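You operate a simulated robot arm through the tools that you are given. There is no shell and no other tool.

The job below is to be done with a simulated two-armed robot. You get a single attempt, and the scene is never put back.

Task
Wipe up the spill on the foot of the bed with the green cloth and put it back.
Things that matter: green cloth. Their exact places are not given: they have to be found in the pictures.

Only the result counts: the job must be done as asked and must still hold three seconds after the hand-in. Knocking over, shifting, dropping, spilling or breaking anything else fails it. Flat cloth is picked up by pressing the open fingertips on it (5 to 10 N) and closing them slowly along it; thin cloth reads only 2 to 8 mm in the jaws.

Robot
Two 7-joint arms with two-finger parallel grippers on one trunk, on a base that drives. Base frame: it is fixed to the floor where the robot stands at the start and does not move with it; the origin is under the middle of the robot, x ahead of it, y to its left, z up. Lengths are in cm, angles in degrees, forces in N, time in s.
The left shoulder is at the start at [7, 13.4, 97.6], the right one opposite. With the tool pointing down near the work surface each hand reaches from about 10 to 64 cm from the robot's upright axis, wherever it stands, measured 20 degrees to its own side. Places, roughly: green cloth [275, -200, 75]. Payload 1.57 kg a hand.
The tool frame of a hand sits at the grasp point between the pads (the TCP): z along the fingers, y along the line on which they close. The tips reach 3 cm beyond it. The gripper opens to 8 cm. The fingers are 1.7 cm wide and 1.2 cm thick; the gripper's body (4 by 8.2 cm) begins 8 cm behind the TCP.
Orientation is that of the tool frame in the base frame, as a unit quaternion [x, y, z, w]. With the fingers straight down and closing along the base's y, the tool's x points along the base's -x, its y along +y and its z along -z.

Tools
- The arms move only by the tool drive_tool. It takes "left_moves", "right_moves" or both (then of equal length, played together; a hand with none holds still); each is a list of rows, each a list of 2 entries, a list of its own where there are three numbers: the shift along the base's x, y, z in units of 40 mm (1.0 is 40 mm), then the turn, a rotation vector about the base's x, y, z in units of 6 degrees (1.0 is 6 degrees). In form: [[[x, y, z], [wx, wy, wz]], ...]. A call has 1 to 20 rows; each row shifts and turns the commanded pose from where the row before left it. "left_fingers" and "right_fingers" are, for a hand that has rows, the closure, from 0 (fully open) to 1 (shut), set as the call begins (left out, the last holds). A call with a number of a shift or a turn outside -1 to 1 is refused whole. Rows are played at 5 a second. More than 5 cm and 8.6 degrees between two rows, or a gripper value outside its range, and nothing of the call is played. A pose out of reach is approached as far as the arm can. The call stops where the force on the tool passes 40 N (or 10 N more than at its start, if that is more) or the arm is blocked; 0.2 s more then pass. The fingers move at their own pace (about 15.3 cm/s each) and stop on an object; they squeeze with about 40 N. The grip force told is the motor's: it shows also when the fingers shut on nothing. Time passes only in rows, and 0.2 s behind the last, so rows that do not move let the fingers close. The reply holds the time, the measured pose of the TCP, the force on the tool along the base axes, the opening and the grip force, in the units named above and with some noise, with the torque about the TCP (base axes, N m) and any sound that the robot's microphone picked up.
- Cameras (640 x 400 px; columns grow to the right, rows downward): "scene" is now at [13.75, -0.96, 119.91]; the picture's right is [-0.06, -1.00, 0.00], its down [-0.56, 0.03, -0.83] and it looks along [0.83, -0.05, -0.56] (base axes); focal length 276 px, centre (320, 200). "left" rides on the left gripper at [7.2, 0.7, -12.2] in its tool frame; the picture's right is [-0.09, 1.00, 0.00], its down [-0.84, -0.08, -0.54] and it looks along [-0.54, -0.05, 0.84] (tool axes); focal length 238 px, centre (320, 200). "right" rides on the right gripper at [7.2, -0.7, -12.2] in its tool frame; the picture's right is [0.09, 1.00, 0.00], its down [-0.84, 0.08, -0.54] and it looks along [-0.54, 0.05, 0.84] (tool axes); focal length 238 px, centre (320, 200).
- camera(camera): a new picture of that camera. No time passes.
- lift_body(by): slides the trunk up (or, below 0, down) by that many cm; the arms and the scene camera ride with it, the base frame stays. It gives what a move gives, with no picture.
- steer(legs): drives the robot by 1 to 6 legs, each [ahead, left, turn to the left] in cm, cm and degrees, along the robot's own axes; the way and the turn of a leg run together, so that a leg with both is an arc; at most 150 cm and 180 degrees a leg. The arms and the cameras ride along, it lands a little off, and it stops where it bumps. It gives what a move gives.
- pan_tilt(pan, tilt): turns the head with the scene camera to pan (to the left, within 86 degrees either way) and tilt (down, from -29 to 69), counted from straight ahead of the robot. It gives what a move gives.
- point_at(camera, pixels): for up to 12 pixels [column, row] of the newest picture of that camera ("zoom" is the newest enlarged one), the place [x, y, z] in the base frame of the surface seen there, good to about 0.3 cm, but the place of the scene camera against the robot may be out by one fixed shift of up to 1.2 cm in any direction. No time passes.
- enlarge(camera, box): a new picture of the part [left, top, right, bottom] of that camera's present view, enlarged. No time passes.
- sign_off(): hands the job in; it is judged then, once.

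Unless the task says otherwise, let go and move clear before handing in.

The tools are called after "Emit:" by a JSON object that holds its "name" and its "arguments". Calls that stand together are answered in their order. drive_tool: Moves the arms, as the interface text tells. Its arguments: {"type":"object","properties":{"left_moves":{"type":"array"},"left_fingers":{"type":"number"},"right_moves":{"type":"array"},"right_fingers":{"type":"number"}},"required":[]} The other tools are called the same way: lift_body (by) slides the trunk up or down; steer (legs) drives the base; pan_tilt (pan, tilt) turns the head that bears the scene camera; camera (camera) takes a picture; point_at (camera, pixels) gives the place of the surface under pixels of a picture; enlarge (camera, box) takes an enlarged picture of a part of a camera's view; sign_off () hands the job in.

At the start:

```text
time_s: 0.0
left_tool_pos: [49.83, 20.65, 84.27]
left_tcp_rot: [0.001, 1.0, 0.0, -0.001]
left_force: [0.0, -0.3, 1.0]
left_ft_torque: [0.03, 0.01, -0.02]
left_finger_gap: 7.98
left_grip_force: 0.0
right_tool_pos: [42.8, -22.79, 88.68]
right_tcp_rot: [0.0, 1.0, 0.0, 0.0]
right_force: [0.8, -0.5, 0.2]
right_ft_torque: [-0.02, 0.01, 0.0]
right_finger_gap: 8.01
right_grip_force: 0.0
trunk travel left (down, up): [-55.0, 39.0]
robot x, y, heading: [-0.11, 0.23, -0.0]
head pan, tilt: [-3.5, 33.8]
```

scene: 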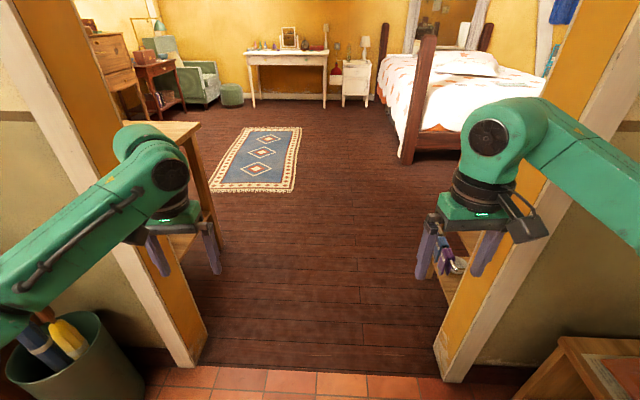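
right: 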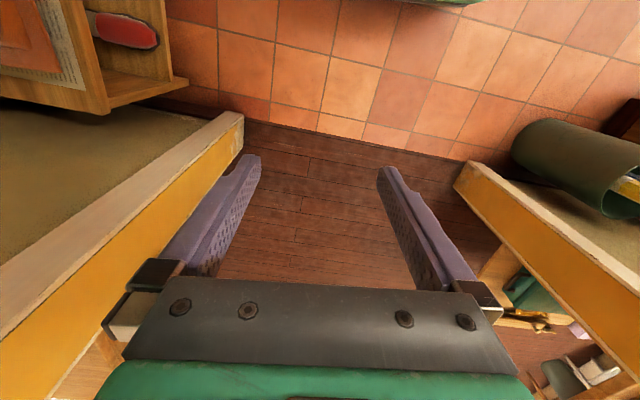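
left: 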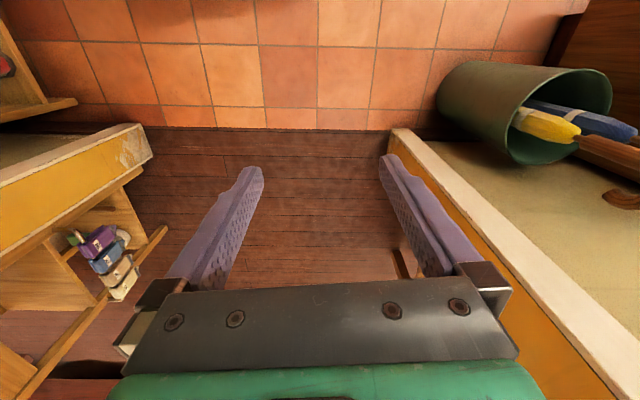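

The scene picture shows a doorway ahead, with the bed on the right (around pixel 450,100) and a rug on the floor. I'll measure the doorway, the bed and the furniture near it before driving.

Emit:
{"name": "point_at", "arguments": {"camera": "scene", "pixels": [[190, 362], [455, 378], [205, 330], [440, 340], [410, 160], [427, 40], [440, 140], [440, 100], [300, 190], [200, 190], [350, 95], [250, 200]]}}

Emit:
{"name": "enlarge", "arguments": {"camera": "scene", "box": [340, 0, 640, 190]}}

```text
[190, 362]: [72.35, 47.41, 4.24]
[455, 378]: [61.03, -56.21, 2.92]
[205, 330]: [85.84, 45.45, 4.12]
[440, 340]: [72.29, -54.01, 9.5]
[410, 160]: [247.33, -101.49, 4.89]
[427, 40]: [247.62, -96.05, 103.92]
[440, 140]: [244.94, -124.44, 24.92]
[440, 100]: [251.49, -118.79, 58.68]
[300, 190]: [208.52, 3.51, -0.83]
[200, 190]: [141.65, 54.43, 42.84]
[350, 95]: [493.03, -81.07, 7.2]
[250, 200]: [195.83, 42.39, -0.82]
```

```text
2.11 times, centred on (490, 95) of scene
```

zoom: 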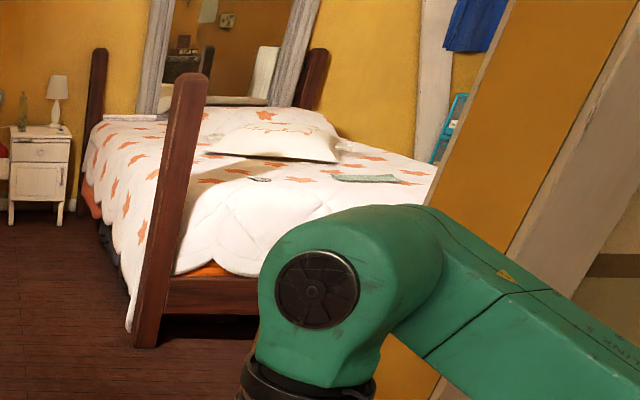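

The bed foot is near x≈247 with a post at y≈-100. A greenish item lies on the blanket at zoom (365,178). I'll measure that, and look left and right to see how wide the arms stick out at the doorway.

Emit:
{"name": "point_at", "arguments": {"camera": "zoom", "pixels": [[365, 178], [335, 178], [398, 180], [260, 180], [200, 250], [430, 175], [310, 80], [95, 60], [185, 90], [145, 330]]}}

Emit:
{"name": "point_at", "arguments": {"camera": "scene", "pixels": [[10, 265], [60, 230], [120, 190], [630, 150], [580, 130], [510, 110], [635, 240], [10, 330], [600, 360], [60, 380]]}}

Emit:
{"name": "pan_tilt", "arguments": {"pan": -60, "tilt": 45}}

Emit:
{"name": "camera", "arguments": {"camera": "scene"}}

```text
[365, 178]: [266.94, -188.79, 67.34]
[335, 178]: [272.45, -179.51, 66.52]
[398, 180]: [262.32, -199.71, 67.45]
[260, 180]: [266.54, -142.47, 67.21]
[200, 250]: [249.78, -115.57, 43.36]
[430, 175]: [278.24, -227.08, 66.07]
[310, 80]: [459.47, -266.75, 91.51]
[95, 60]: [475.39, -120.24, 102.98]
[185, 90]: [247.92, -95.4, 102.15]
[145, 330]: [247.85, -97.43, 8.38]
```

```text
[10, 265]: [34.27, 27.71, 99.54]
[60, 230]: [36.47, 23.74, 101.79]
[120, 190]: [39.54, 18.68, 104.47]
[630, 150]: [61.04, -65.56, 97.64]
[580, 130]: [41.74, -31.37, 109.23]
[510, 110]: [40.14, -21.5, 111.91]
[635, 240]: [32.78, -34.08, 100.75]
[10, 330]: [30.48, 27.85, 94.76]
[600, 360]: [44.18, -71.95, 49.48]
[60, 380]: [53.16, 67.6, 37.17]
```

```text
time_s: 1.3
left_tool_pos: [49.84, 20.69, 84.01]
left_tcp_rot: [0.0, 1.0, 0.0, 0.0]
left_force: [0.2, -0.6, -0.3]
left_ft_torque: [0.02, 0.04, 0.02]
left_finger_gap: 8.01
left_grip_force: 0.0
right_tool_pos: [42.71, -22.83, 88.57]
right_tcp_rot: [0.001, 1.0, -0.001, 0.0]
right_force: [0.4, 0.5, -0.1]
right_ft_torque: [0.0, 0.03, 0.01]
right_finger_gap: 7.99
right_grip_force: 0.0
trunk travel left (down, up): [-55.0, 39.0]
robot x, y, heading: [-0.06, 0.05, 0.0]
head pan, tilt: [-60.0, 45.0]
```

```text
taken
```

scene: 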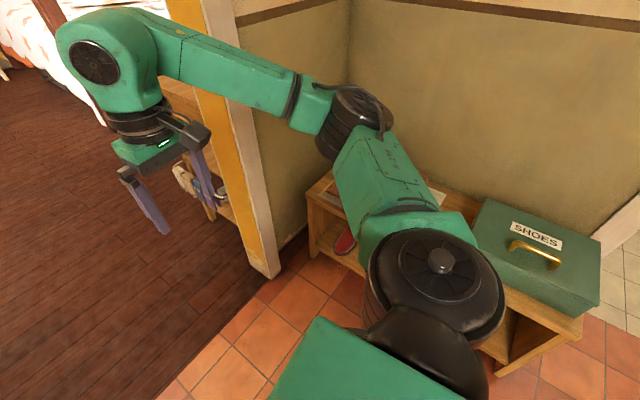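

The right arm's elbow shows at (355,120), swung outward. I'll measure its extent and the door jamb, then look at the left side.

Emit:
{"name": "point_at", "arguments": {"camera": "scene", "pixels": [[355, 120], [375, 100], [330, 145], [390, 180], [440, 280], [268, 275], [215, 100], [235, 150], [315, 180], [300, 390], [220, 190], [205, 20]]}}

Emit:
{"name": "pan_tilt", "arguments": {"pan": 60, "tilt": 45}}

Emit:
{"name": "camera", "arguments": {"camera": "scene"}}

```text
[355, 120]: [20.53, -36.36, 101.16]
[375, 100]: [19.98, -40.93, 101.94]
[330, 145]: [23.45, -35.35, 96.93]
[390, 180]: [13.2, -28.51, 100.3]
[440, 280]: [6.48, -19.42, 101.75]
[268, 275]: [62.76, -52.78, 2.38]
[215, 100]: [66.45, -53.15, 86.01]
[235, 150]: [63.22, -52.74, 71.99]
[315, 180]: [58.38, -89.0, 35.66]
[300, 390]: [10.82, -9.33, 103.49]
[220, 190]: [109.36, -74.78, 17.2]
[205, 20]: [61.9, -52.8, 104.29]
```

```text
time_s: 3.3
left_tool_pos: [49.93, 20.64, 84.24]
left_tcp_rot: [0.0, 1.0, 0.0, -0.001]
left_force: [0.0, 0.0, -0.5]
left_ft_torque: [0.0, -0.03, 0.02]
left_finger_gap: 8.01
left_grip_force: 0.1
right_tool_pos: [42.72, -22.72, 88.65]
right_tcp_rot: [0.0, 1.0, 0.0, 0.0]
right_force: [-0.3, -0.7, -0.6]
right_ft_torque: [-0.01, 0.01, 0.0]
right_finger_gap: 7.99
right_grip_force: 0.1
trunk travel left (down, up): [-55.0, 39.0]
robot x, y, heading: [-0.04, 0.0, -0.3]
head pan, tilt: [60.0, 45.0]
```

```text
taken
```

scene: 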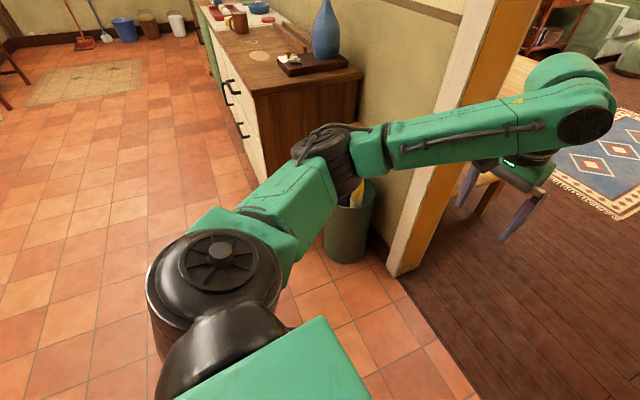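

The left elbow is around (325,145). I'll measure it against the jamb at (400,260) and check what stands inside the room.

Emit:
{"name": "point_at", "arguments": {"camera": "scene", "pixels": [[325, 130], [300, 150], [345, 165], [400, 265], [440, 220], [455, 100], [500, 190], [530, 60], [460, 60], [350, 190]]}}

Emit:
{"name": "pan_tilt", "arguments": {"pan": 0, "tilt": 50}}

Emit:
{"name": "camera", "arguments": {"camera": "scene"}}

```text
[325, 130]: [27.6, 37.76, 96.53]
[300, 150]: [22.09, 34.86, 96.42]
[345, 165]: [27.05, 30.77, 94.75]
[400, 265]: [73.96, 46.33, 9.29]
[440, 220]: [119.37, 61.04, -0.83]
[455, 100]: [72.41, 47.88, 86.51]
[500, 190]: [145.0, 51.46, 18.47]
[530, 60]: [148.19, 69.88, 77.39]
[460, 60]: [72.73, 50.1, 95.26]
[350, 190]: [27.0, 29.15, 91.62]
```

```text
time_s: 4.6
left_tool_pos: [49.82, 20.64, 84.16]
left_tcp_rot: [0.0, 1.0, 0.0, 0.0]
left_force: [-0.1, 0.4, -0.6]
left_ft_torque: [0.0, 0.0, 0.02]
left_finger_gap: 8.0
left_grip_force: 0.1
right_tool_pos: [42.66, -22.78, 88.67]
right_tcp_rot: [0.0, 1.0, 0.0, 0.0]
right_force: [0.0, 0.4, -0.5]
right_ft_torque: [-0.01, -0.01, -0.01]
right_finger_gap: 8.03
right_grip_force: 0.1
trunk travel left (down, up): [-55.0, 39.0]
robot x, y, heading: [-0.59, 0.17, -0.0]
head pan, tilt: [0.0, 50.0]
```

```text
taken
```

scene: 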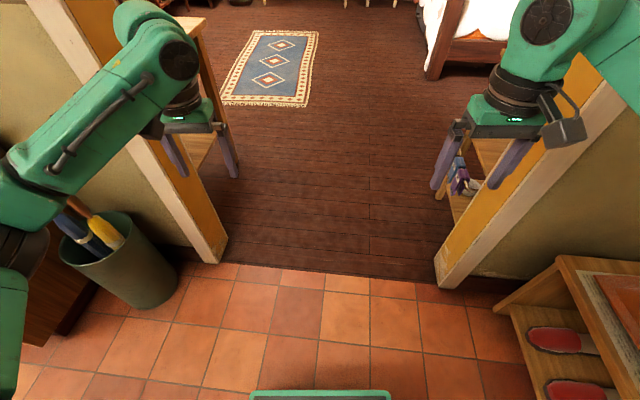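

The doorway runs from y≈-53 to y≈46 and the elbows reach about ±42. I'll centre on y≈-3.5 and drive through, in two legs.

Emit:
{"name": "steer", "arguments": {"legs": [[0, -3.5, 0], [70, 0, 0]]}}

Emit:
{"name": "camera", "arguments": {"camera": "scene"}}

```text
time_s: 8.9
left_tool_pos: [120.47, 17.4, 84.27]
left_tcp_rot: [-0.001, 1.0, 0.0, 0.0]
left_force: [0.0, 0.0, 0.9]
left_ft_torque: [0.03, -0.04, 0.01]
left_finger_gap: 8.01
left_grip_force: 0.0
right_tool_pos: [113.48, -25.93, 88.71]
right_tcp_rot: [-0.002, 1.0, -0.001, 0.0]
right_force: [0.9, 0.8, 0.6]
right_ft_torque: [0.0, 0.01, 0.01]
right_finger_gap: 8.0
right_grip_force: 0.0
trunk travel left (down, up): [-55.0, 39.0]
robot x, y, heading: [70.76, -3.55, 0.4]
head pan, tilt: [0.0, 50.0]
```

```text
taken
```

scene: 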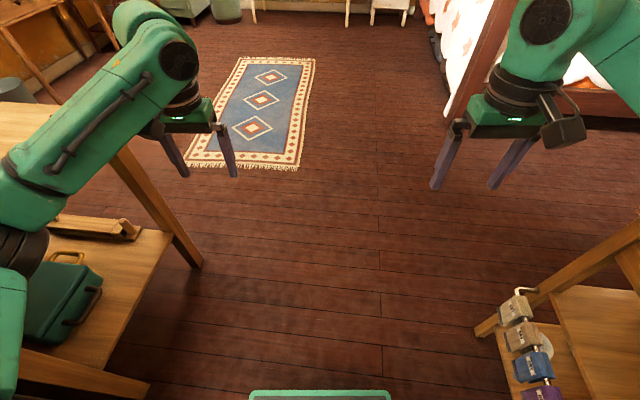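

Now in the doorway: a table stands on the left (edge near 130,160) and a shelf on the right (near 500,330). I'll measure both for clearance.

Emit:
{"name": "point_at", "arguments": {"camera": "scene", "pixels": [[120, 150], [200, 262], [140, 395], [60, 130], [478, 330], [510, 300], [638, 228], [600, 260], [525, 290], [540, 390], [190, 250], [600, 320]]}}

Emit:
{"name": "pan_tilt", "arguments": {"pan": -60, "tilt": 35}}

Emit:
{"name": "camera", "arguments": {"camera": "scene"}}

```text
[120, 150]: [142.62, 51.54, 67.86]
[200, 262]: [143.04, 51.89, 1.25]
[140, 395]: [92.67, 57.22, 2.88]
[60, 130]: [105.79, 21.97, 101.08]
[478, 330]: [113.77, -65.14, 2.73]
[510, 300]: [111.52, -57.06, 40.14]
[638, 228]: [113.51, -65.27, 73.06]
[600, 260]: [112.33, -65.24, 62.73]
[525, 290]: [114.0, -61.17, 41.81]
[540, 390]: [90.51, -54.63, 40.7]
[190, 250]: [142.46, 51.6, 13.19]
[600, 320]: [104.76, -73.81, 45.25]
```

```text
time_s: 10.2
left_tool_pos: [120.44, 17.45, 84.24]
left_tcp_rot: [-0.001, 1.0, 0.0, -0.001]
left_force: [0.4, -1.1, 0.1]
left_ft_torque: [-0.01, -0.03, 0.0]
left_finger_gap: 8.01
left_grip_force: 0.1
right_tool_pos: [113.33, -25.9, 88.73]
right_tcp_rot: [-0.001, 1.0, 0.0, -0.001]
right_force: [-0.1, -0.4, 0.2]
right_ft_torque: [0.0, 0.02, -0.01]
right_finger_gap: 7.98
right_grip_force: 0.1
trunk travel left (down, up): [-55.0, 39.0]
robot x, y, heading: [70.86, -3.4, 0.0]
head pan, tilt: [-60.0, 35.0]
```

```text
taken
```

scene: 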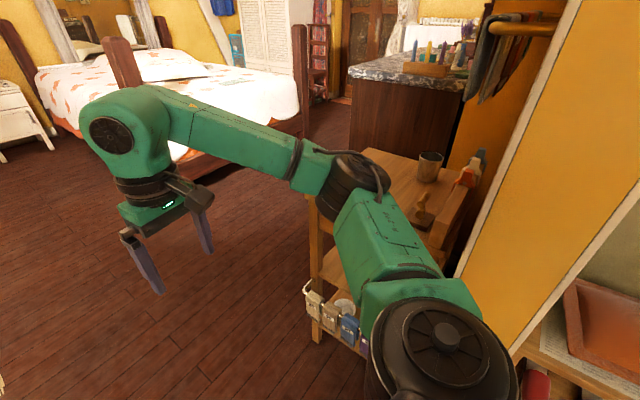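

Beyond the shelf is a marble-topped counter (350–460, 60–180) opposite the bed foot. I'll measure the corridor between the counter and the bed posts.

Emit:
{"name": "point_at", "arguments": {"camera": "scene", "pixels": [[352, 72], [465, 85], [350, 140], [300, 120], [300, 60], [118, 60], [240, 90], [200, 85], [325, 80], [345, 45], [235, 45], [215, 100]]}}

Emit:
{"name": "enlarge", "arguments": {"camera": "scene", "box": [20, 0, 340, 200]}}

```text
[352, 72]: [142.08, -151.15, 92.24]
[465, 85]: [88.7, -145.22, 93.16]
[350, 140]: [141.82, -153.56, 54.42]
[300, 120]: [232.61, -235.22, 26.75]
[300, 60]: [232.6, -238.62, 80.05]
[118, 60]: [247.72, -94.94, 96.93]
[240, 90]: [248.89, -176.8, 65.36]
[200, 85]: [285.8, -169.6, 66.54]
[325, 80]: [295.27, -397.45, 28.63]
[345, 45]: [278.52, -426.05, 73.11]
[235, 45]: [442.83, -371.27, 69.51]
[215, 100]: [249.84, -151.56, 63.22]
```

```text
2.00 times, centred on (180, 100) of scene
```

zoom: 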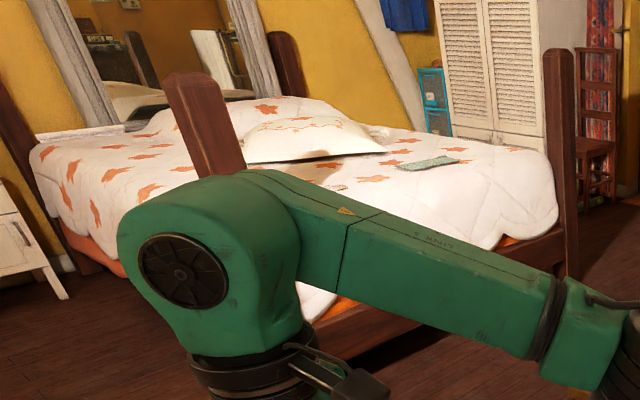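

The bed foot posts are near (248,-96) and (233,-237), so the bed is yawed about 6°, and the counter ends at x≈142. I'll drive forward to x≈180 along the clear floor and look again.

Emit:
{"name": "steer", "arguments": {"legs": [[109, 0, 0]]}}

Emit:
{"name": "pan_tilt", "arguments": {"pan": -70, "tilt": 30}}

Emit:
{"name": "camera", "arguments": {"camera": "scene"}}

```text
time_s: 15.8
left_tool_pos: [230.2, 18.46, 84.16]
left_tcp_rot: [-0.004, 1.0, 0.0, -0.001]
left_force: [-0.3, 0.0, 0.0]
left_ft_torque: [-0.01, -0.03, -0.01]
left_finger_gap: 8.0
left_grip_force: 0.1
right_tool_pos: [223.41, -25.12, 88.6]
right_tcp_rot: [-0.005, 1.0, -0.001, 0.0]
right_force: [0.2, -0.1, -0.2]
right_ft_torque: [-0.01, -0.03, -0.01]
right_finger_gap: 8.01
right_grip_force: 0.0
trunk travel left (down, up): [-55.0, 39.0]
robot x, y, heading: [180.18, -2.89, 0.4]
head pan, tilt: [-60.0, 35.0]
```

```text
time_s: 16.5
left_tool_pos: [230.09, 18.55, 84.19]
left_tcp_rot: [-0.005, 1.0, 0.0, 0.0]
left_force: [-0.6, 0.5, -0.1]
left_ft_torque: [0.01, -0.01, -0.01]
left_finger_gap: 8.02
left_grip_force: 0.1
right_tool_pos: [223.32, -24.97, 88.71]
right_tcp_rot: [-0.004, 1.0, 0.0, 0.0]
right_force: [0.1, -0.1, -0.6]
right_ft_torque: [-0.04, -0.05, -0.02]
right_finger_gap: 8.02
right_grip_force: 0.0
trunk travel left (down, up): [-55.0, 39.0]
robot x, y, heading: [180.51, -2.95, 0.5]
head pan, tilt: [-70.0, 30.0]
```

```text
taken
```

scene: 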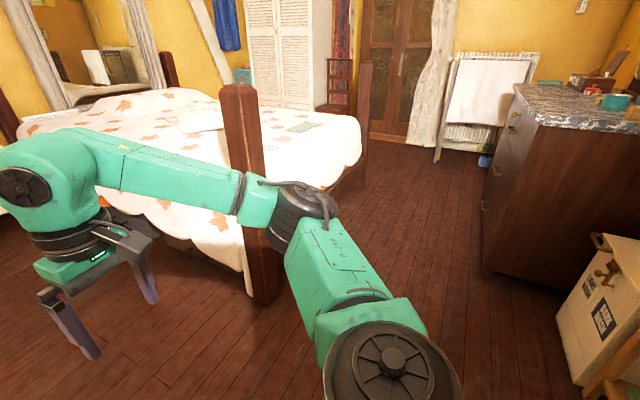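

The aisle between bed and counter is clear. I'll strafe right 130 cm, with the hands about 12 cm clear of the post at x≈242, and look at the bed.

Emit:
{"name": "steer", "arguments": {"legs": [[-1.5, -70, 0], [0, -70, 0]]}}

Emit:
{"name": "pan_tilt", "arguments": {"pan": -10, "tilt": 35}}

Emit:
{"name": "camera", "arguments": {"camera": "scene"}}

```text
time_s: 23.8
left_tool_pos: [229.28, -121.28, 84.24]
left_tcp_rot: [0.004, 1.0, 0.001, -0.001]
left_force: [0.4, -0.4, -0.2]
left_ft_torque: [0.0, -0.02, -0.01]
left_finger_gap: 7.99
left_grip_force: 0.0
right_tool_pos: [221.9, -164.59, 88.73]
right_tcp_rot: [0.007, 1.0, 0.0, -0.001]
right_force: [0.2, 0.2, 0.4]
right_ft_torque: [0.02, 0.01, -0.01]
right_finger_gap: 8.0
right_grip_force: 0.1
trunk travel left (down, up): [-55.0, 39.0]
robot x, y, heading: [179.61, -141.05, -0.9]
head pan, tilt: [-70.0, 30.0]
```

```text
time_s: 25.1
left_tool_pos: [229.38, -121.15, 84.19]
left_tcp_rot: [0.005, 1.0, 0.0, -0.001]
left_force: [-0.6, -0.8, 0.6]
left_ft_torque: [0.04, 0.01, -0.01]
left_finger_gap: 7.99
left_grip_force: 0.0
right_tool_pos: [221.8, -164.54, 88.74]
right_tcp_rot: [0.006, 1.0, 0.0, 0.0]
right_force: [-0.2, -0.3, 0.1]
right_ft_torque: [0.0, -0.01, 0.04]
right_finger_gap: 7.99
right_grip_force: 0.2
trunk travel left (down, up): [-55.0, 39.0]
robot x, y, heading: [179.49, -141.03, -0.5]
head pan, tilt: [-10.0, 35.0]
```

```text
taken
```

scene: 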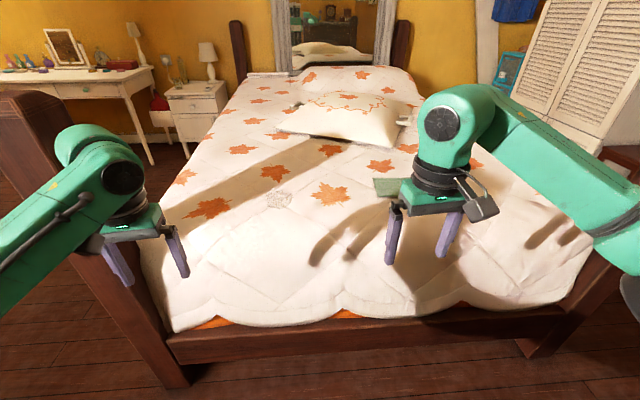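

The spill is the grey patch at (279,200), and the green cloth is at (390,187), partly hidden by the right hand. I'll measure both and enlarge.

Emit:
{"name": "point_at", "arguments": {"camera": "scene", "pixels": [[279, 200], [268, 200], [291, 200], [279, 193], [279, 207], [376, 180], [376, 194], [400, 186], [335, 310], [300, 325], [270, 170], [330, 250]]}}

Emit:
{"name": "enlarge", "arguments": {"camera": "scene", "box": [240, 150, 420, 262]}}

Emit:
{"name": "camera", "arguments": {"camera": "right"}}

```text
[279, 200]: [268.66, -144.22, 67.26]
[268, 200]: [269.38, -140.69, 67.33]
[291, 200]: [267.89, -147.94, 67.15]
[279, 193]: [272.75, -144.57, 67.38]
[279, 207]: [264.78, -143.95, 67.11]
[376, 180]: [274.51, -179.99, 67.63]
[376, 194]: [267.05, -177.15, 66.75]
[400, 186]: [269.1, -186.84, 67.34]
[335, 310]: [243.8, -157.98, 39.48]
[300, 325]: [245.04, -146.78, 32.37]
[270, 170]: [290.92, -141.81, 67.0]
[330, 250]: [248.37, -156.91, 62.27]
```

```text
3.56 times, centred on (330, 206) of scene
```

zoom: 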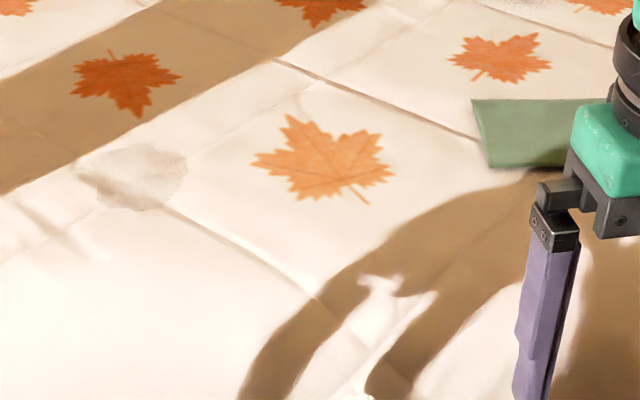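

```text
taken
```

right: 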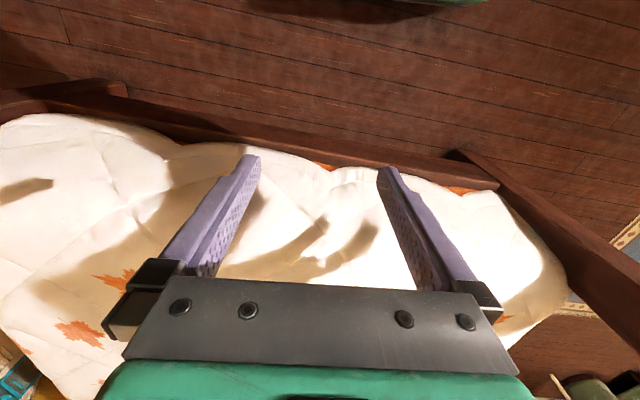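

The spill is about 8 cm across at (269,-144) and the cloth starts near (274,-179) on the blanket at z≈67. I'll tilt the head fully down to see how far my base reaches before closing in.

Emit:
{"name": "pan_tilt", "arguments": {"pan": 0, "tilt": 69}}

Emit:
{"name": "camera", "arguments": {"camera": "scene"}}

Emit:
{"name": "camera", "arguments": {"camera": "left"}}

```text
time_s: 26.0
left_tool_pos: [229.38, -121.2, 84.33]
left_tcp_rot: [0.005, 1.0, 0.0, 0.0]
left_force: [0.4, -0.2, 0.0]
left_ft_torque: [0.0, 0.03, -0.01]
left_finger_gap: 8.02
left_grip_force: 0.1
right_tool_pos: [221.84, -164.58, 88.72]
right_tcp_rot: [0.006, 1.0, 0.0, -0.001]
right_force: [-0.6, 0.5, 1.1]
right_ft_torque: [-0.01, 0.02, 0.03]
right_finger_gap: 8.01
right_grip_force: 0.1
trunk travel left (down, up): [-55.0, 39.0]
robot x, y, heading: [179.23, -141.61, -0.4]
head pan, tilt: [0.0, 68.8]
```

```text
taken
```

scene: 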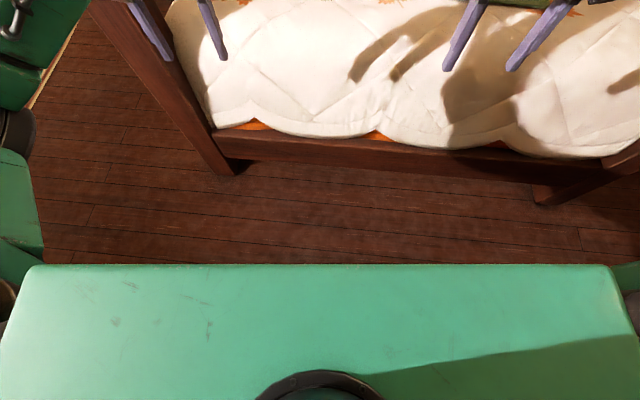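

```text
taken
```

left: 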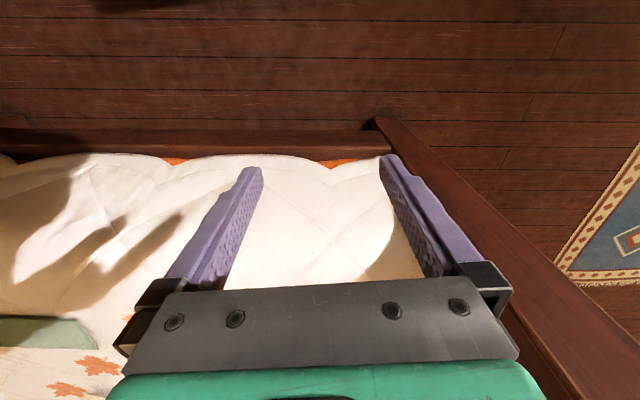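

The chest hides the base in the scene view, but the right camera shows a green edge at (430,0), which may be the base front. I'll measure it along with the rail edge.

Emit:
{"name": "point_at", "arguments": {"camera": "right", "pixels": [[430, 1], [400, 0], [470, 1], [330, 10], [300, 150], [460, 155], [120, 92]]}}

Emit:
{"name": "point_at", "arguments": {"camera": "scene", "pixels": [[320, 258], [380, 150], [380, 142], [560, 185], [235, 170], [620, 150], [320, 270]]}}

Emit:
{"name": "point_at", "arguments": {"camera": "left", "pixels": [[140, 3], [200, 3], [370, 125], [300, 135], [390, 150]]}}

```text
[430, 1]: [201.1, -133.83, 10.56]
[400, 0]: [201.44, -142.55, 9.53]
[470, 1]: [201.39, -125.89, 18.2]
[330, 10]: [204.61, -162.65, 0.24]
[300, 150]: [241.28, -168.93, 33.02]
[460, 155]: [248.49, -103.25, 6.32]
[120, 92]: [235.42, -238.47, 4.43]
```

```text
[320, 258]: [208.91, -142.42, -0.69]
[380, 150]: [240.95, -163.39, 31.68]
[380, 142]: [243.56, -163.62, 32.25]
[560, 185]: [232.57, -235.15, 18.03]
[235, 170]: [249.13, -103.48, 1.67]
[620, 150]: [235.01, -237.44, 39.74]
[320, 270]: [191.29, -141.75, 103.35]
```

```text
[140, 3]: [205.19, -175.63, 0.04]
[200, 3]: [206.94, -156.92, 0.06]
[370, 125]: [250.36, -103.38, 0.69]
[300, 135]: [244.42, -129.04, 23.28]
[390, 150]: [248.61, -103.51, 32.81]
```

My base front is about 22 cm ahead of the axis, and the bed rail is at x≈241. I'll strafe 16 cm right and then go ahead to x≈213, leaving about 5 cm of gap.

Emit:
{"name": "steer", "arguments": {"legs": [[0, -16, 0], [33.5, 0, 0]]}}

Emit:
{"name": "pan_tilt", "arguments": {"pan": -20, "tilt": 45}}

Emit:
{"name": "camera", "arguments": {"camera": "scene"}}

Emit:
{"name": "camera", "arguments": {"camera": "right"}}

```text
time_s: 29.2
left_tool_pos: [262.4, -138.12, 84.16]
left_tcp_rot: [0.008, 1.0, 0.0, -0.001]
left_force: [-0.8, -0.1, -0.5]
left_ft_torque: [0.02, 0.03, 0.01]
left_finger_gap: 8.0
left_grip_force: 0.1
right_tool_pos: [254.78, -181.48, 88.74]
right_tcp_rot: [0.007, 1.0, 0.0, 0.0]
right_force: [-0.2, 0.8, -0.6]
right_ft_torque: [0.02, 0.05, -0.04]
right_finger_gap: 8.01
right_grip_force: 0.0
trunk travel left (down, up): [-55.0, 39.0]
robot x, y, heading: [212.98, -157.98, -1.0]
head pan, tilt: [0.0, 68.8]
```

```text
time_s: 30.1
left_tool_pos: [262.39, -138.12, 84.15]
left_tcp_rot: [0.008, 1.0, 0.0, -0.001]
left_force: [0.0, 0.3, -0.1]
left_ft_torque: [0.04, 0.0, 0.01]
left_finger_gap: 8.04
left_grip_force: 0.1
right_tool_pos: [254.61, -181.37, 88.73]
right_tcp_rot: [0.007, 1.0, -0.001, 0.0]
right_force: [-0.6, 0.3, 1.0]
right_ft_torque: [-0.02, 0.01, 0.02]
right_finger_gap: 8.01
right_grip_force: 0.0
trunk travel left (down, up): [-55.0, 39.0]
robot x, y, heading: [212.59, -157.64, -0.9]
head pan, tilt: [-20.0, 45.0]
```

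```text
taken
```

scene: 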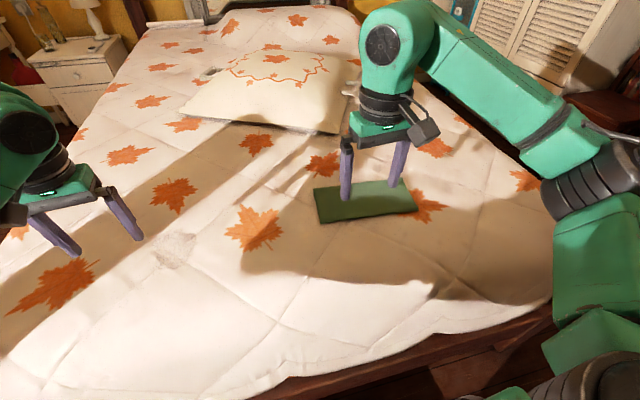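

```text
taken
```

right: 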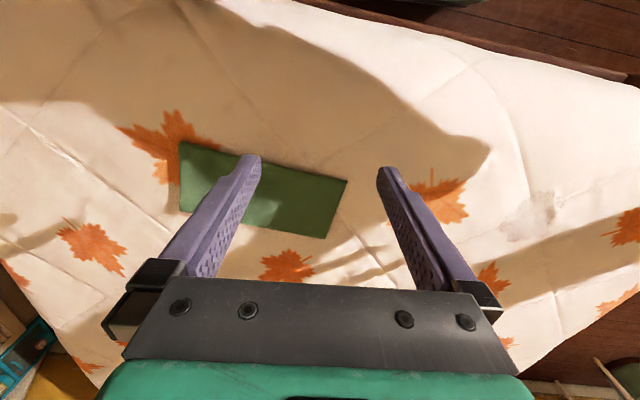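

Both are now in the right hand's view: the cloth between (180,142) and (345,240), and the spill around (530,215). I'll measure the cloth corners and the spill outline with the right camera, which has no fixed offset.

Emit:
{"name": "point_at", "arguments": {"camera": "right", "pixels": [[182, 145], [344, 181], [327, 236], [182, 207], [262, 210], [262, 240], [530, 215], [503, 230], [550, 195], [548, 225], [530, 200], [515, 240]]}}

Emit:
{"name": "point_at", "arguments": {"camera": "scene", "pixels": [[315, 190], [322, 222], [416, 208], [405, 182], [365, 205], [175, 250], [155, 255], [195, 240], [185, 265], [165, 240]]}}

Emit:
{"name": "enlarge", "arguments": {"camera": "right", "box": [440, 160, 640, 285]}}

```text
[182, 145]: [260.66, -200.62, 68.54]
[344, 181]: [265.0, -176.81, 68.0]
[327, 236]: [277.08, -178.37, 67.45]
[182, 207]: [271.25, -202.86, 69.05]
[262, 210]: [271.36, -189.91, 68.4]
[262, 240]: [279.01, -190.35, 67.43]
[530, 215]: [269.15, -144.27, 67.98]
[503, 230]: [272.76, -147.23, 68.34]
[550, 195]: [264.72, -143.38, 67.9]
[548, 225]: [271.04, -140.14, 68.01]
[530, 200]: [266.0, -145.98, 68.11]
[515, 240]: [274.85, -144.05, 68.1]
```

```text
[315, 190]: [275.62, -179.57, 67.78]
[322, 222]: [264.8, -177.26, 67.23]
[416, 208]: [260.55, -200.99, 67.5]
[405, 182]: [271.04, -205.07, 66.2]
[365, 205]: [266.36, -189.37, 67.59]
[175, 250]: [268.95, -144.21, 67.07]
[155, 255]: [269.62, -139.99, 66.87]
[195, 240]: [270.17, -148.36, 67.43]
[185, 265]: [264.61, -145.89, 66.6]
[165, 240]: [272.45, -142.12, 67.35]
```

```text
3.20 times, centred on (540, 222) of right
```

zoom: 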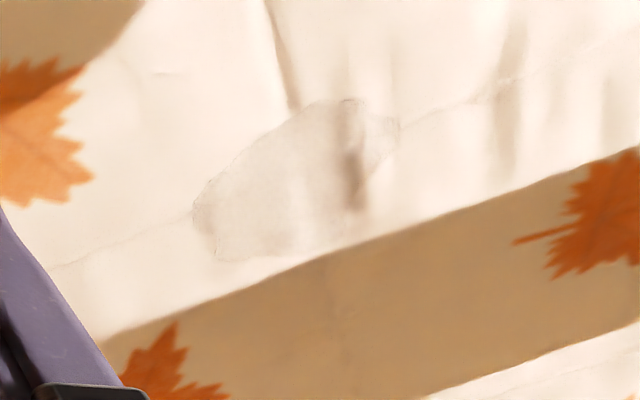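

The cloth is about 24×12 cm, centred near (268.4,-190), with its long side about 10° off base y; the spill is centred at (269,-144). I'll bring the open right hand over the cloth centre at z≈76, turned -9° to line up with it.

Emit:
{"name": "drive_tool", "arguments": {"right_moves": [[[0.575, -0.36, -0.5], [0, 0, -0.25]], [[0.575, -0.36, -0.5], [0, 0, -0.25]], [[0.575, -0.36, -0.5], [0, 0, -0.25]], [[0.575, -0.36, -0.5], [0, 0, -0.25]], [[0.575, -0.36, -0.5], [0, 0, -0.25]], [[0.575, -0.36, -0.5], [0, 0, -0.25]], [[0, 0, 0], [0, 0, 0]]], "right_fingers": 0}}

Emit:
{"name": "camera", "arguments": {"camera": "right"}}

Emit:
{"name": "camera", "arguments": {"camera": "scene"}}

```text
time_s: 31.7
left_tool_pos: [262.28, -137.96, 84.19]
left_tcp_rot: [0.007, 1.0, 0.0, 0.0]
left_force: [-0.5, -0.2, -0.9]
left_ft_torque: [-0.01, -0.03, 0.01]
left_finger_gap: 8.01
left_grip_force: 0.2
right_tool_pos: [268.52, -190.24, 76.74]
right_tcp_rot: [0.087, 0.996, -0.001, 0.001]
right_force: [-0.1, -0.7, 0.4]
right_ft_torque: [-0.02, -0.03, -0.02]
right_finger_gap: 7.99
right_grip_force: 0.1
trunk travel left (down, up): [-55.0, 39.0]
robot x, y, heading: [212.26, -157.66, -1.2]
head pan, tilt: [-20.0, 45.0]
```

```text
taken
```

right: 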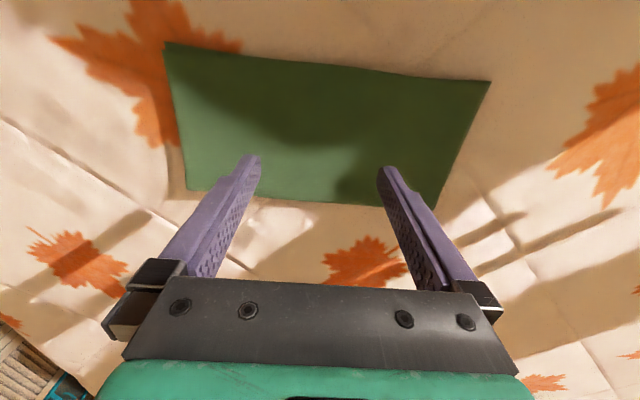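

```text
taken
```

scene: 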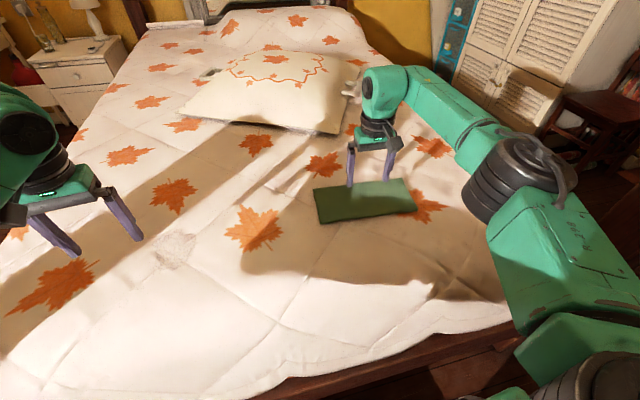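

The fingers are over the far half of the cloth, whose corners show at (165,42), (490,82), (437,205) and (187,190). I'll re-measure it, so I have an exact record of its place, before pressing.

Emit:
{"name": "point_at", "arguments": {"camera": "right", "pixels": [[168, 45], [487, 84], [435, 203], [189, 188], [325, 130], [320, 198], [328, 64], [100, 150], [320, 225]]}}

```text
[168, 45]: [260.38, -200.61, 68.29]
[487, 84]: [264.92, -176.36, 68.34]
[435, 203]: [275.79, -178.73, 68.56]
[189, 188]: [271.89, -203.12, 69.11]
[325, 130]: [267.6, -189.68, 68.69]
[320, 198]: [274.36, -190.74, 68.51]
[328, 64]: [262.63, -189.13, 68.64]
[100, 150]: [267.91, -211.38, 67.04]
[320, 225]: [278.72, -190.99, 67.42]
```

The cloth centre is (268.2,-189.7), its top at z≈68.6, so contact should come at TCP z≈71.6. I'll descend to just above it and then step down in small increments.

Emit:
{"name": "drive_tool", "arguments": {"right_moves": [[[0, 0.06, -0.6], [0, 0, 0]], [[0, 0.06, -0.5], [0, 0, 0]], [[0, 0, 0], [0, 0, 0]]], "right_fingers": 0}}

Emit:
{"name": "drive_tool", "arguments": {"right_moves": [[[0, 0, -0.1], [0, 0, 0]], [[0, 0, 0], [0, 0, 0]]]}}

Emit:
{"name": "drive_tool", "arguments": {"right_moves": [[[0, 0, -0.05], [0, 0, 0]], [[0, 0, 0], [0, 0, 0]]]}}

```text
time_s: 32.5
left_tool_pos: [262.47, -138.16, 84.25]
left_tcp_rot: [0.007, 1.0, -0.001, -0.001]
left_force: [-0.2, 0.2, 0.7]
left_ft_torque: [0.02, 0.01, 0.01]
left_finger_gap: 8.01
left_grip_force: 0.0
right_tool_pos: [268.42, -189.58, 72.19]
right_tcp_rot: [0.087, 0.996, 0.0, -0.001]
right_force: [-0.1, -0.7, 0.1]
right_ft_torque: [0.0, -0.01, -0.01]
right_finger_gap: 7.99
right_grip_force: 0.0
trunk travel left (down, up): [-55.0, 39.0]
robot x, y, heading: [212.5, -157.7, -0.9]
head pan, tilt: [-20.0, 45.0]
```

```text
time_s: 33.1
left_tool_pos: [262.38, -138.09, 84.12]
left_tcp_rot: [0.008, 1.0, -0.001, -0.001]
left_force: [1.0, 0.0, -0.2]
left_ft_torque: [0.0, 0.01, -0.01]
left_finger_gap: 8.01
left_grip_force: 0.0
right_tool_pos: [268.56, -189.48, 71.67]
right_tcp_rot: [0.086, 0.996, 0.0, 0.0]
right_force: [0.1, -0.2, 0.2]
right_ft_torque: [-0.01, 0.0, 0.0]
right_finger_gap: 7.99
right_grip_force: 0.1
trunk travel left (down, up): [-55.0, 39.0]
robot x, y, heading: [212.58, -157.98, -0.7]
head pan, tilt: [-20.0, 45.0]
```

```text
time_s: 33.7
left_tool_pos: [262.55, -138.02, 84.11]
left_tcp_rot: [0.007, 1.0, 0.0, -0.001]
left_force: [-0.1, 0.0, -0.7]
left_ft_torque: [0.01, 0.0, 0.02]
left_finger_gap: 8.01
left_grip_force: 0.1
right_tool_pos: [268.56, -189.65, 71.7]
right_tcp_rot: [0.086, 0.996, 0.0, -0.001]
right_force: [-0.4, 0.4, 0.3]
right_ft_torque: [0.0, 0.02, -0.03]
right_finger_gap: 7.99
right_grip_force: 0.0
trunk travel left (down, up): [-55.0, 39.0]
robot x, y, heading: [212.4, -158.1, -0.8]
head pan, tilt: [-20.0, 45.0]
```

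No contact yet (force ≈0 at z≈71.7). I'll keep stepping down by 2–3 mm.

Emit:
{"name": "drive_tool", "arguments": {"right_moves": [[[0, 0, -0.06], [0, 0, 0]], [[0, 0, 0], [0, 0, 0]]]}}

Emit:
{"name": "drive_tool", "arguments": {"right_moves": [[[0, 0, -0.06], [0, 0, 0]], [[0, 0, 0], [0, 0, 0]]]}}

```text
time_s: 34.3
left_tool_pos: [262.48, -138.08, 84.25]
left_tcp_rot: [0.008, 1.0, 0.0, 0.0]
left_force: [-0.4, -0.5, -0.8]
left_ft_torque: [-0.03, 0.03, -0.01]
left_finger_gap: 7.99
left_grip_force: 0.1
right_tool_pos: [268.54, -189.52, 71.36]
right_tcp_rot: [0.086, 0.996, 0.0, 0.0]
right_force: [0.7, -1.0, -0.4]
right_ft_torque: [0.03, 0.01, 0.03]
right_finger_gap: 7.98
right_grip_force: 0.1
trunk travel left (down, up): [-55.0, 39.0]
robot x, y, heading: [212.17, -158.16, -1.0]
head pan, tilt: [-20.0, 45.0]
```

```text
time_s: 34.9
left_tool_pos: [262.39, -138.09, 84.22]
left_tcp_rot: [0.007, 1.0, 0.001, -0.001]
left_force: [0.2, 0.6, 0.2]
left_ft_torque: [-0.02, -0.01, 0.02]
left_finger_gap: 8.04
left_grip_force: 0.1
right_tool_pos: [268.57, -189.56, 71.22]
right_tcp_rot: [0.086, 0.996, 0.0, 0.001]
right_force: [0.1, -0.2, 3.4]
right_ft_torque: [0.0, 0.03, 0.0]
right_finger_gap: 8.0
right_grip_force: 0.1
trunk travel left (down, up): [-55.0, 39.0]
robot x, y, heading: [212.53, -157.78, -0.6]
head pan, tilt: [-20.0, 45.0]
```

Contact: 3.4 N at z≈71.2. One more small step should bring the press into the 5–10 N range.

Emit:
{"name": "drive_tool", "arguments": {"right_moves": [[[0, 0, -0.04], [0, 0, 0]], [[0, 0, 0], [0, 0, 0]]]}}

```text
time_s: 35.5
left_tool_pos: [262.26, -138.17, 84.14]
left_tcp_rot: [0.008, 1.0, -0.001, 0.0]
left_force: [0.5, -0.3, 0.2]
left_ft_torque: [0.01, 0.0, 0.02]
left_finger_gap: 8.02
left_grip_force: 0.0
right_tool_pos: [268.56, -189.45, 71.19]
right_tcp_rot: [0.087, 0.996, -0.001, 0.002]
right_force: [3.7, -3.5, 10.7]
right_ft_torque: [-0.17, -0.09, 0.01]
right_finger_gap: 8.01
right_grip_force: 0.1
trunk travel left (down, up): [-55.0, 39.0]
robot x, y, heading: [211.94, -158.22, -0.9]
head pan, tilt: [-20.0, 45.0]
```

Force is now 10.7 N, slightly high. I'll ease up about 0.6 mm and start closing slowly.

Emit:
{"name": "drive_tool", "arguments": {"right_moves": [[[0, 0, 0.015], [0, 0, 0]], [[0, 0, 0], [0, 0, 0]]], "right_fingers": 0.05}}

Emit:
{"name": "drive_tool", "arguments": {"right_moves": [[[0, 0, 0], [0, 0, 0]]], "right_fingers": 0.12}}

```text
time_s: 36.1
left_tool_pos: [262.29, -138.03, 84.2]
left_tcp_rot: [0.008, 1.0, -0.001, 0.001]
left_force: [-0.2, -1.1, -0.1]
left_ft_torque: [-0.04, 0.0, 0.0]
left_finger_gap: 8.01
left_grip_force: 0.0
right_tool_pos: [268.45, -189.51, 71.24]
right_tcp_rot: [0.086, 0.996, -0.001, 0.001]
right_force: [1.4, 0.3, 8.7]
right_ft_torque: [0.0, -0.05, -0.01]
right_finger_gap: 7.38
right_grip_force: 0.0
trunk travel left (down, up): [-55.0, 39.0]
robot x, y, heading: [212.17, -157.87, -1.1]
head pan, tilt: [-20.0, 45.0]
```

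```text
time_s: 36.5
left_tool_pos: [262.26, -138.08, 84.36]
left_tcp_rot: [0.007, 1.0, -0.001, 0.0]
left_force: [-0.4, -0.9, 0.1]
left_ft_torque: [-0.02, 0.01, -0.02]
left_finger_gap: 7.99
left_grip_force: 0.0
right_tool_pos: [268.38, -189.62, 71.25]
right_tcp_rot: [0.088, 0.996, 0.0, 0.0]
right_force: [0.1, -0.4, 6.3]
right_ft_torque: [0.01, 0.01, 0.0]
right_finger_gap: 6.76
right_grip_force: 0.0
trunk travel left (down, up): [-55.0, 39.0]
robot x, y, heading: [212.14, -157.95, -0.8]
head pan, tilt: [-20.0, 45.0]
```

Force is 6–9 N and the gap is narrowing slowly (6.76 cm). I'll keep closing in small steps.

Emit:
{"name": "drive_tool", "arguments": {"right_moves": [[[0, 0, 0], [0, 0, 0]]], "right_fingers": 0.2}}

Emit:
{"name": "drive_tool", "arguments": {"right_moves": [[[0, 0, 0], [0, 0, 0]]], "right_fingers": 0.28}}

Emit:
{"name": "drive_tool", "arguments": {"right_moves": [[[0, 0, 0], [0, 0, 0]]], "right_fingers": 0.36}}

Emit:
{"name": "camera", "arguments": {"camera": "right"}}

```text
time_s: 36.9
left_tool_pos: [262.41, -138.13, 84.21]
left_tcp_rot: [0.008, 1.0, -0.001, -0.001]
left_force: [0.2, 0.2, 0.5]
left_ft_torque: [-0.01, -0.01, 0.04]
left_finger_gap: 8.01
left_grip_force: 0.0
right_tool_pos: [268.45, -189.5, 71.14]
right_tcp_rot: [0.086, 0.996, -0.001, 0.0]
right_force: [-0.4, 0.9, 6.5]
right_ft_torque: [0.01, 0.02, 0.01]
right_finger_gap: 6.14
right_grip_force: 0.0
trunk travel left (down, up): [-55.0, 39.0]
robot x, y, heading: [212.15, -157.92, -0.9]
head pan, tilt: [-20.0, 45.0]
```

```text
time_s: 37.3
left_tool_pos: [262.41, -138.12, 84.22]
left_tcp_rot: [0.008, 1.0, -0.001, 0.0]
left_force: [-0.3, 0.0, 0.6]
left_ft_torque: [-0.01, 0.0, 0.01]
left_finger_gap: 8.02
left_grip_force: 0.1
right_tool_pos: [268.44, -189.55, 71.21]
right_tcp_rot: [0.087, 0.996, 0.0, 0.001]
right_force: [-0.5, 0.0, 6.6]
right_ft_torque: [-0.01, 0.0, 0.02]
right_finger_gap: 5.51
right_grip_force: 0.1
trunk travel left (down, up): [-55.0, 39.0]
robot x, y, heading: [211.86, -157.96, -0.9]
head pan, tilt: [-20.0, 45.0]
```

```text
time_s: 37.7
left_tool_pos: [262.32, -138.06, 84.25]
left_tcp_rot: [0.009, 1.0, 0.0, 0.0]
left_force: [0.1, 0.3, -0.6]
left_ft_torque: [-0.01, 0.02, 0.02]
left_finger_gap: 7.98
left_grip_force: 0.0
right_tool_pos: [268.45, -189.43, 71.19]
right_tcp_rot: [0.086, 0.996, 0.0, 0.001]
right_force: [-0.8, 0.0, 5.9]
right_ft_torque: [-0.01, 0.03, 0.0]
right_finger_gap: 4.83
right_grip_force: 0.0
trunk travel left (down, up): [-55.0, 39.0]
robot x, y, heading: [212.4, -157.61, -0.7]
head pan, tilt: [-20.0, 45.0]
```

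```text
taken
```

right: 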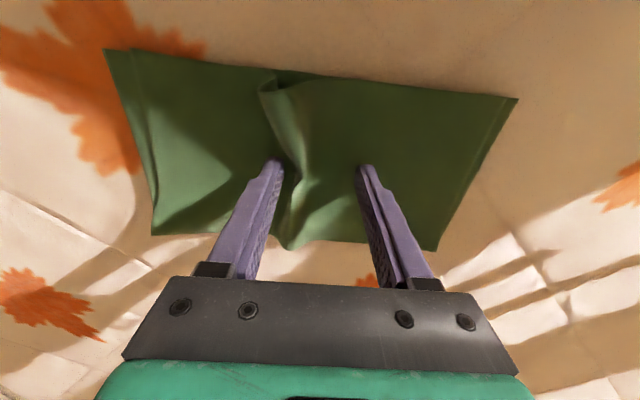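

A ridge is forming between the fingers at (280,180), with force around 6 N, which is right. I'll continue closing slowly.

Emit:
{"name": "drive_tool", "arguments": {"right_moves": [[[0, 0, 0], [0, 0, 0]]], "right_fingers": 0.44}}

Emit:
{"name": "drive_tool", "arguments": {"right_moves": [[[0, 0, 0], [0, 0, 0]]], "right_fingers": 0.52}}

Emit:
{"name": "drive_tool", "arguments": {"right_moves": [[[0, 0, 0], [0, 0, 0]]], "right_fingers": 0.6}}

Emit:
{"name": "drive_tool", "arguments": {"right_moves": [[[0, 0, 0], [0, 0, 0]]], "right_fingers": 0.68}}

Emit:
{"name": "drive_tool", "arguments": {"right_moves": [[[0, 0, 0], [0, 0, 0]]], "right_fingers": 0.76}}

Emit:
{"name": "camera", "arguments": {"camera": "right"}}

```text
time_s: 38.1
left_tool_pos: [262.35, -138.08, 84.18]
left_tcp_rot: [0.008, 1.0, -0.001, 0.0]
left_force: [0.9, -0.1, -0.9]
left_ft_torque: [0.04, 0.02, 0.01]
left_finger_gap: 8.03
left_grip_force: 0.1
right_tool_pos: [268.35, -189.55, 71.15]
right_tcp_rot: [0.087, 0.996, 0.0, 0.001]
right_force: [-0.3, -0.3, 6.1]
right_ft_torque: [0.02, 0.02, -0.01]
right_finger_gap: 4.23
right_grip_force: 0.1
trunk travel left (down, up): [-55.0, 39.0]
robot x, y, heading: [212.55, -158.2, -1.1]
head pan, tilt: [-20.0, 45.0]
```

```text
time_s: 38.5
left_tool_pos: [262.34, -138.22, 84.21]
left_tcp_rot: [0.008, 1.0, 0.0, 0.0]
left_force: [0.5, -0.5, 0.1]
left_ft_torque: [-0.03, 0.0, 0.04]
left_finger_gap: 8.01
left_grip_force: 0.1
right_tool_pos: [268.5, -189.54, 71.1]
right_tcp_rot: [0.087, 0.996, 0.001, 0.0]
right_force: [-0.2, -0.7, 6.3]
right_ft_torque: [-0.01, 0.04, -0.05]
right_finger_gap: 3.59
right_grip_force: 0.0
trunk travel left (down, up): [-55.0, 39.0]
robot x, y, heading: [212.35, -158.16, -1.1]
head pan, tilt: [-20.0, 45.0]
```

```text
time_s: 38.9
left_tool_pos: [262.37, -138.04, 84.32]
left_tcp_rot: [0.008, 1.0, -0.001, 0.0]
left_force: [0.9, 0.2, -0.2]
left_ft_torque: [0.01, 0.01, -0.01]
left_finger_gap: 8.0
left_grip_force: 0.2
right_tool_pos: [268.42, -189.55, 71.12]
right_tcp_rot: [0.086, 0.996, 0.0, 0.001]
right_force: [0.3, -0.2, 6.6]
right_ft_torque: [0.03, 0.01, -0.02]
right_finger_gap: 2.99
right_grip_force: 0.1
trunk travel left (down, up): [-55.0, 39.0]
robot x, y, heading: [212.51, -157.62, -0.9]
head pan, tilt: [-20.0, 45.0]
```

```text
time_s: 39.3
left_tool_pos: [262.38, -137.97, 84.25]
left_tcp_rot: [0.008, 1.0, -0.002, 0.0]
left_force: [-1.3, 1.2, 0.8]
left_ft_torque: [-0.02, -0.01, 0.02]
left_finger_gap: 7.99
left_grip_force: 0.2
right_tool_pos: [268.39, -189.56, 71.08]
right_tcp_rot: [0.086, 0.996, 0.0, 0.001]
right_force: [-0.8, -0.2, 6.5]
right_ft_torque: [-0.01, 0.01, -0.02]
right_finger_gap: 2.38
right_grip_force: 0.0
trunk travel left (down, up): [-55.0, 39.0]
robot x, y, heading: [212.2, -158.2, -1.0]
head pan, tilt: [-20.0, 45.0]
```

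```text
time_s: 39.7
left_tool_pos: [262.41, -138.01, 84.36]
left_tcp_rot: [0.008, 1.0, -0.001, 0.0]
left_force: [-0.2, 0.2, 0.3]
left_ft_torque: [0.0, -0.04, 0.0]
left_finger_gap: 8.0
left_grip_force: 0.1
right_tool_pos: [268.31, -189.47, 71.1]
right_tcp_rot: [0.086, 0.996, 0.0, 0.001]
right_force: [0.0, 0.6, 5.8]
right_ft_torque: [0.02, -0.03, 0.01]
right_finger_gap: 1.74
right_grip_force: 0.0
trunk travel left (down, up): [-55.0, 39.0]
robot x, y, heading: [212.46, -157.74, -0.7]
head pan, tilt: [-20.0, 45.0]
```

```text
taken
```

right: 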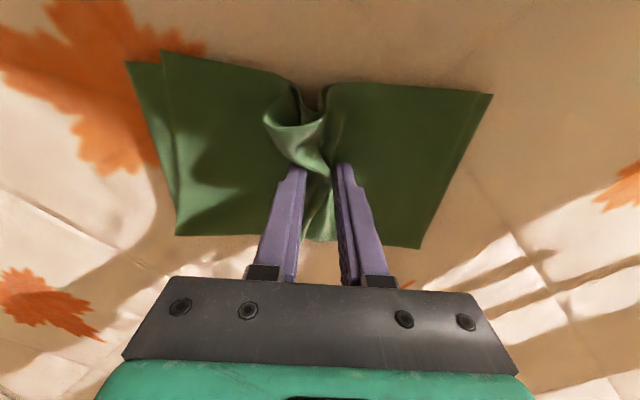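

The fold is gathered at (310,130) between fingers 1.7 cm apart. I'll finish the closing in two small steps, then hold so the grip sets.

Emit:
{"name": "drive_tool", "arguments": {"right_moves": [[[0, 0, 0], [0, 0, 0]]], "right_fingers": 0.84}}

Emit:
{"name": "drive_tool", "arguments": {"right_moves": [[[0, 0, 0], [0, 0, 0]]], "right_fingers": 0.92}}

Emit:
{"name": "drive_tool", "arguments": {"right_moves": [[[0, 0, 0], [0, 0, 0]], [[0, 0, 0], [0, 0, 0]], [[0, 0, 0], [0, 0, 0]]], "right_fingers": 1}}

Emit:
{"name": "camera", "arguments": {"camera": "right"}}

```text
time_s: 40.1
left_tool_pos: [262.36, -138.05, 84.18]
left_tcp_rot: [0.007, 1.0, -0.001, 0.0]
left_force: [0.7, -1.3, 0.0]
left_ft_torque: [-0.03, 0.0, 0.0]
left_finger_gap: 8.01
left_grip_force: 0.0
right_tool_pos: [268.42, -189.54, 71.22]
right_tcp_rot: [0.087, 0.996, -0.001, 0.001]
right_force: [-0.4, -0.2, 6.2]
right_ft_torque: [0.0, 0.04, -0.01]
right_finger_gap: 1.22
right_grip_force: 0.1
trunk travel left (down, up): [-55.0, 39.0]
robot x, y, heading: [212.3, -157.9, -0.8]
head pan, tilt: [-20.0, 45.0]
```

```text
time_s: 40.5
left_tool_pos: [262.34, -138.12, 84.18]
left_tcp_rot: [0.008, 1.0, -0.001, 0.0]
left_force: [-1.2, -0.1, -0.1]
left_ft_torque: [0.05, 0.01, 0.04]
left_finger_gap: 7.99
left_grip_force: 0.0
right_tool_pos: [268.57, -189.57, 71.1]
right_tcp_rot: [0.086, 0.996, 0.0, 0.001]
right_force: [0.5, -0.2, 6.2]
right_ft_torque: [0.01, 0.0, 0.02]
right_finger_gap: 0.73
right_grip_force: 0.8
trunk travel left (down, up): [-55.0, 39.0]
robot x, y, heading: [212.43, -157.7, -0.8]
head pan, tilt: [-20.0, 45.0]
```

```text
time_s: 41.3
left_tool_pos: [262.37, -138.01, 84.29]
left_tcp_rot: [0.008, 1.0, -0.001, 0.0]
left_force: [0.3, 0.4, -0.2]
left_ft_torque: [-0.01, -0.03, 0.01]
left_finger_gap: 8.01
left_grip_force: 0.1
right_tool_pos: [268.4, -189.56, 71.29]
right_tcp_rot: [0.087, 0.996, 0.001, 0.001]
right_force: [0.6, -0.1, 7.7]
right_ft_torque: [-0.01, -0.01, 0.03]
right_finger_gap: 0.53
right_grip_force: 25.4
trunk travel left (down, up): [-55.0, 39.0]
robot x, y, heading: [212.6, -157.63, -0.8]
head pan, tilt: [-20.0, 45.0]
```

```text
taken
```

right: 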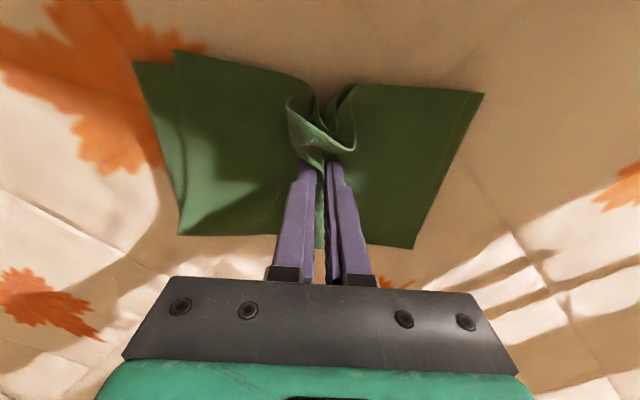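

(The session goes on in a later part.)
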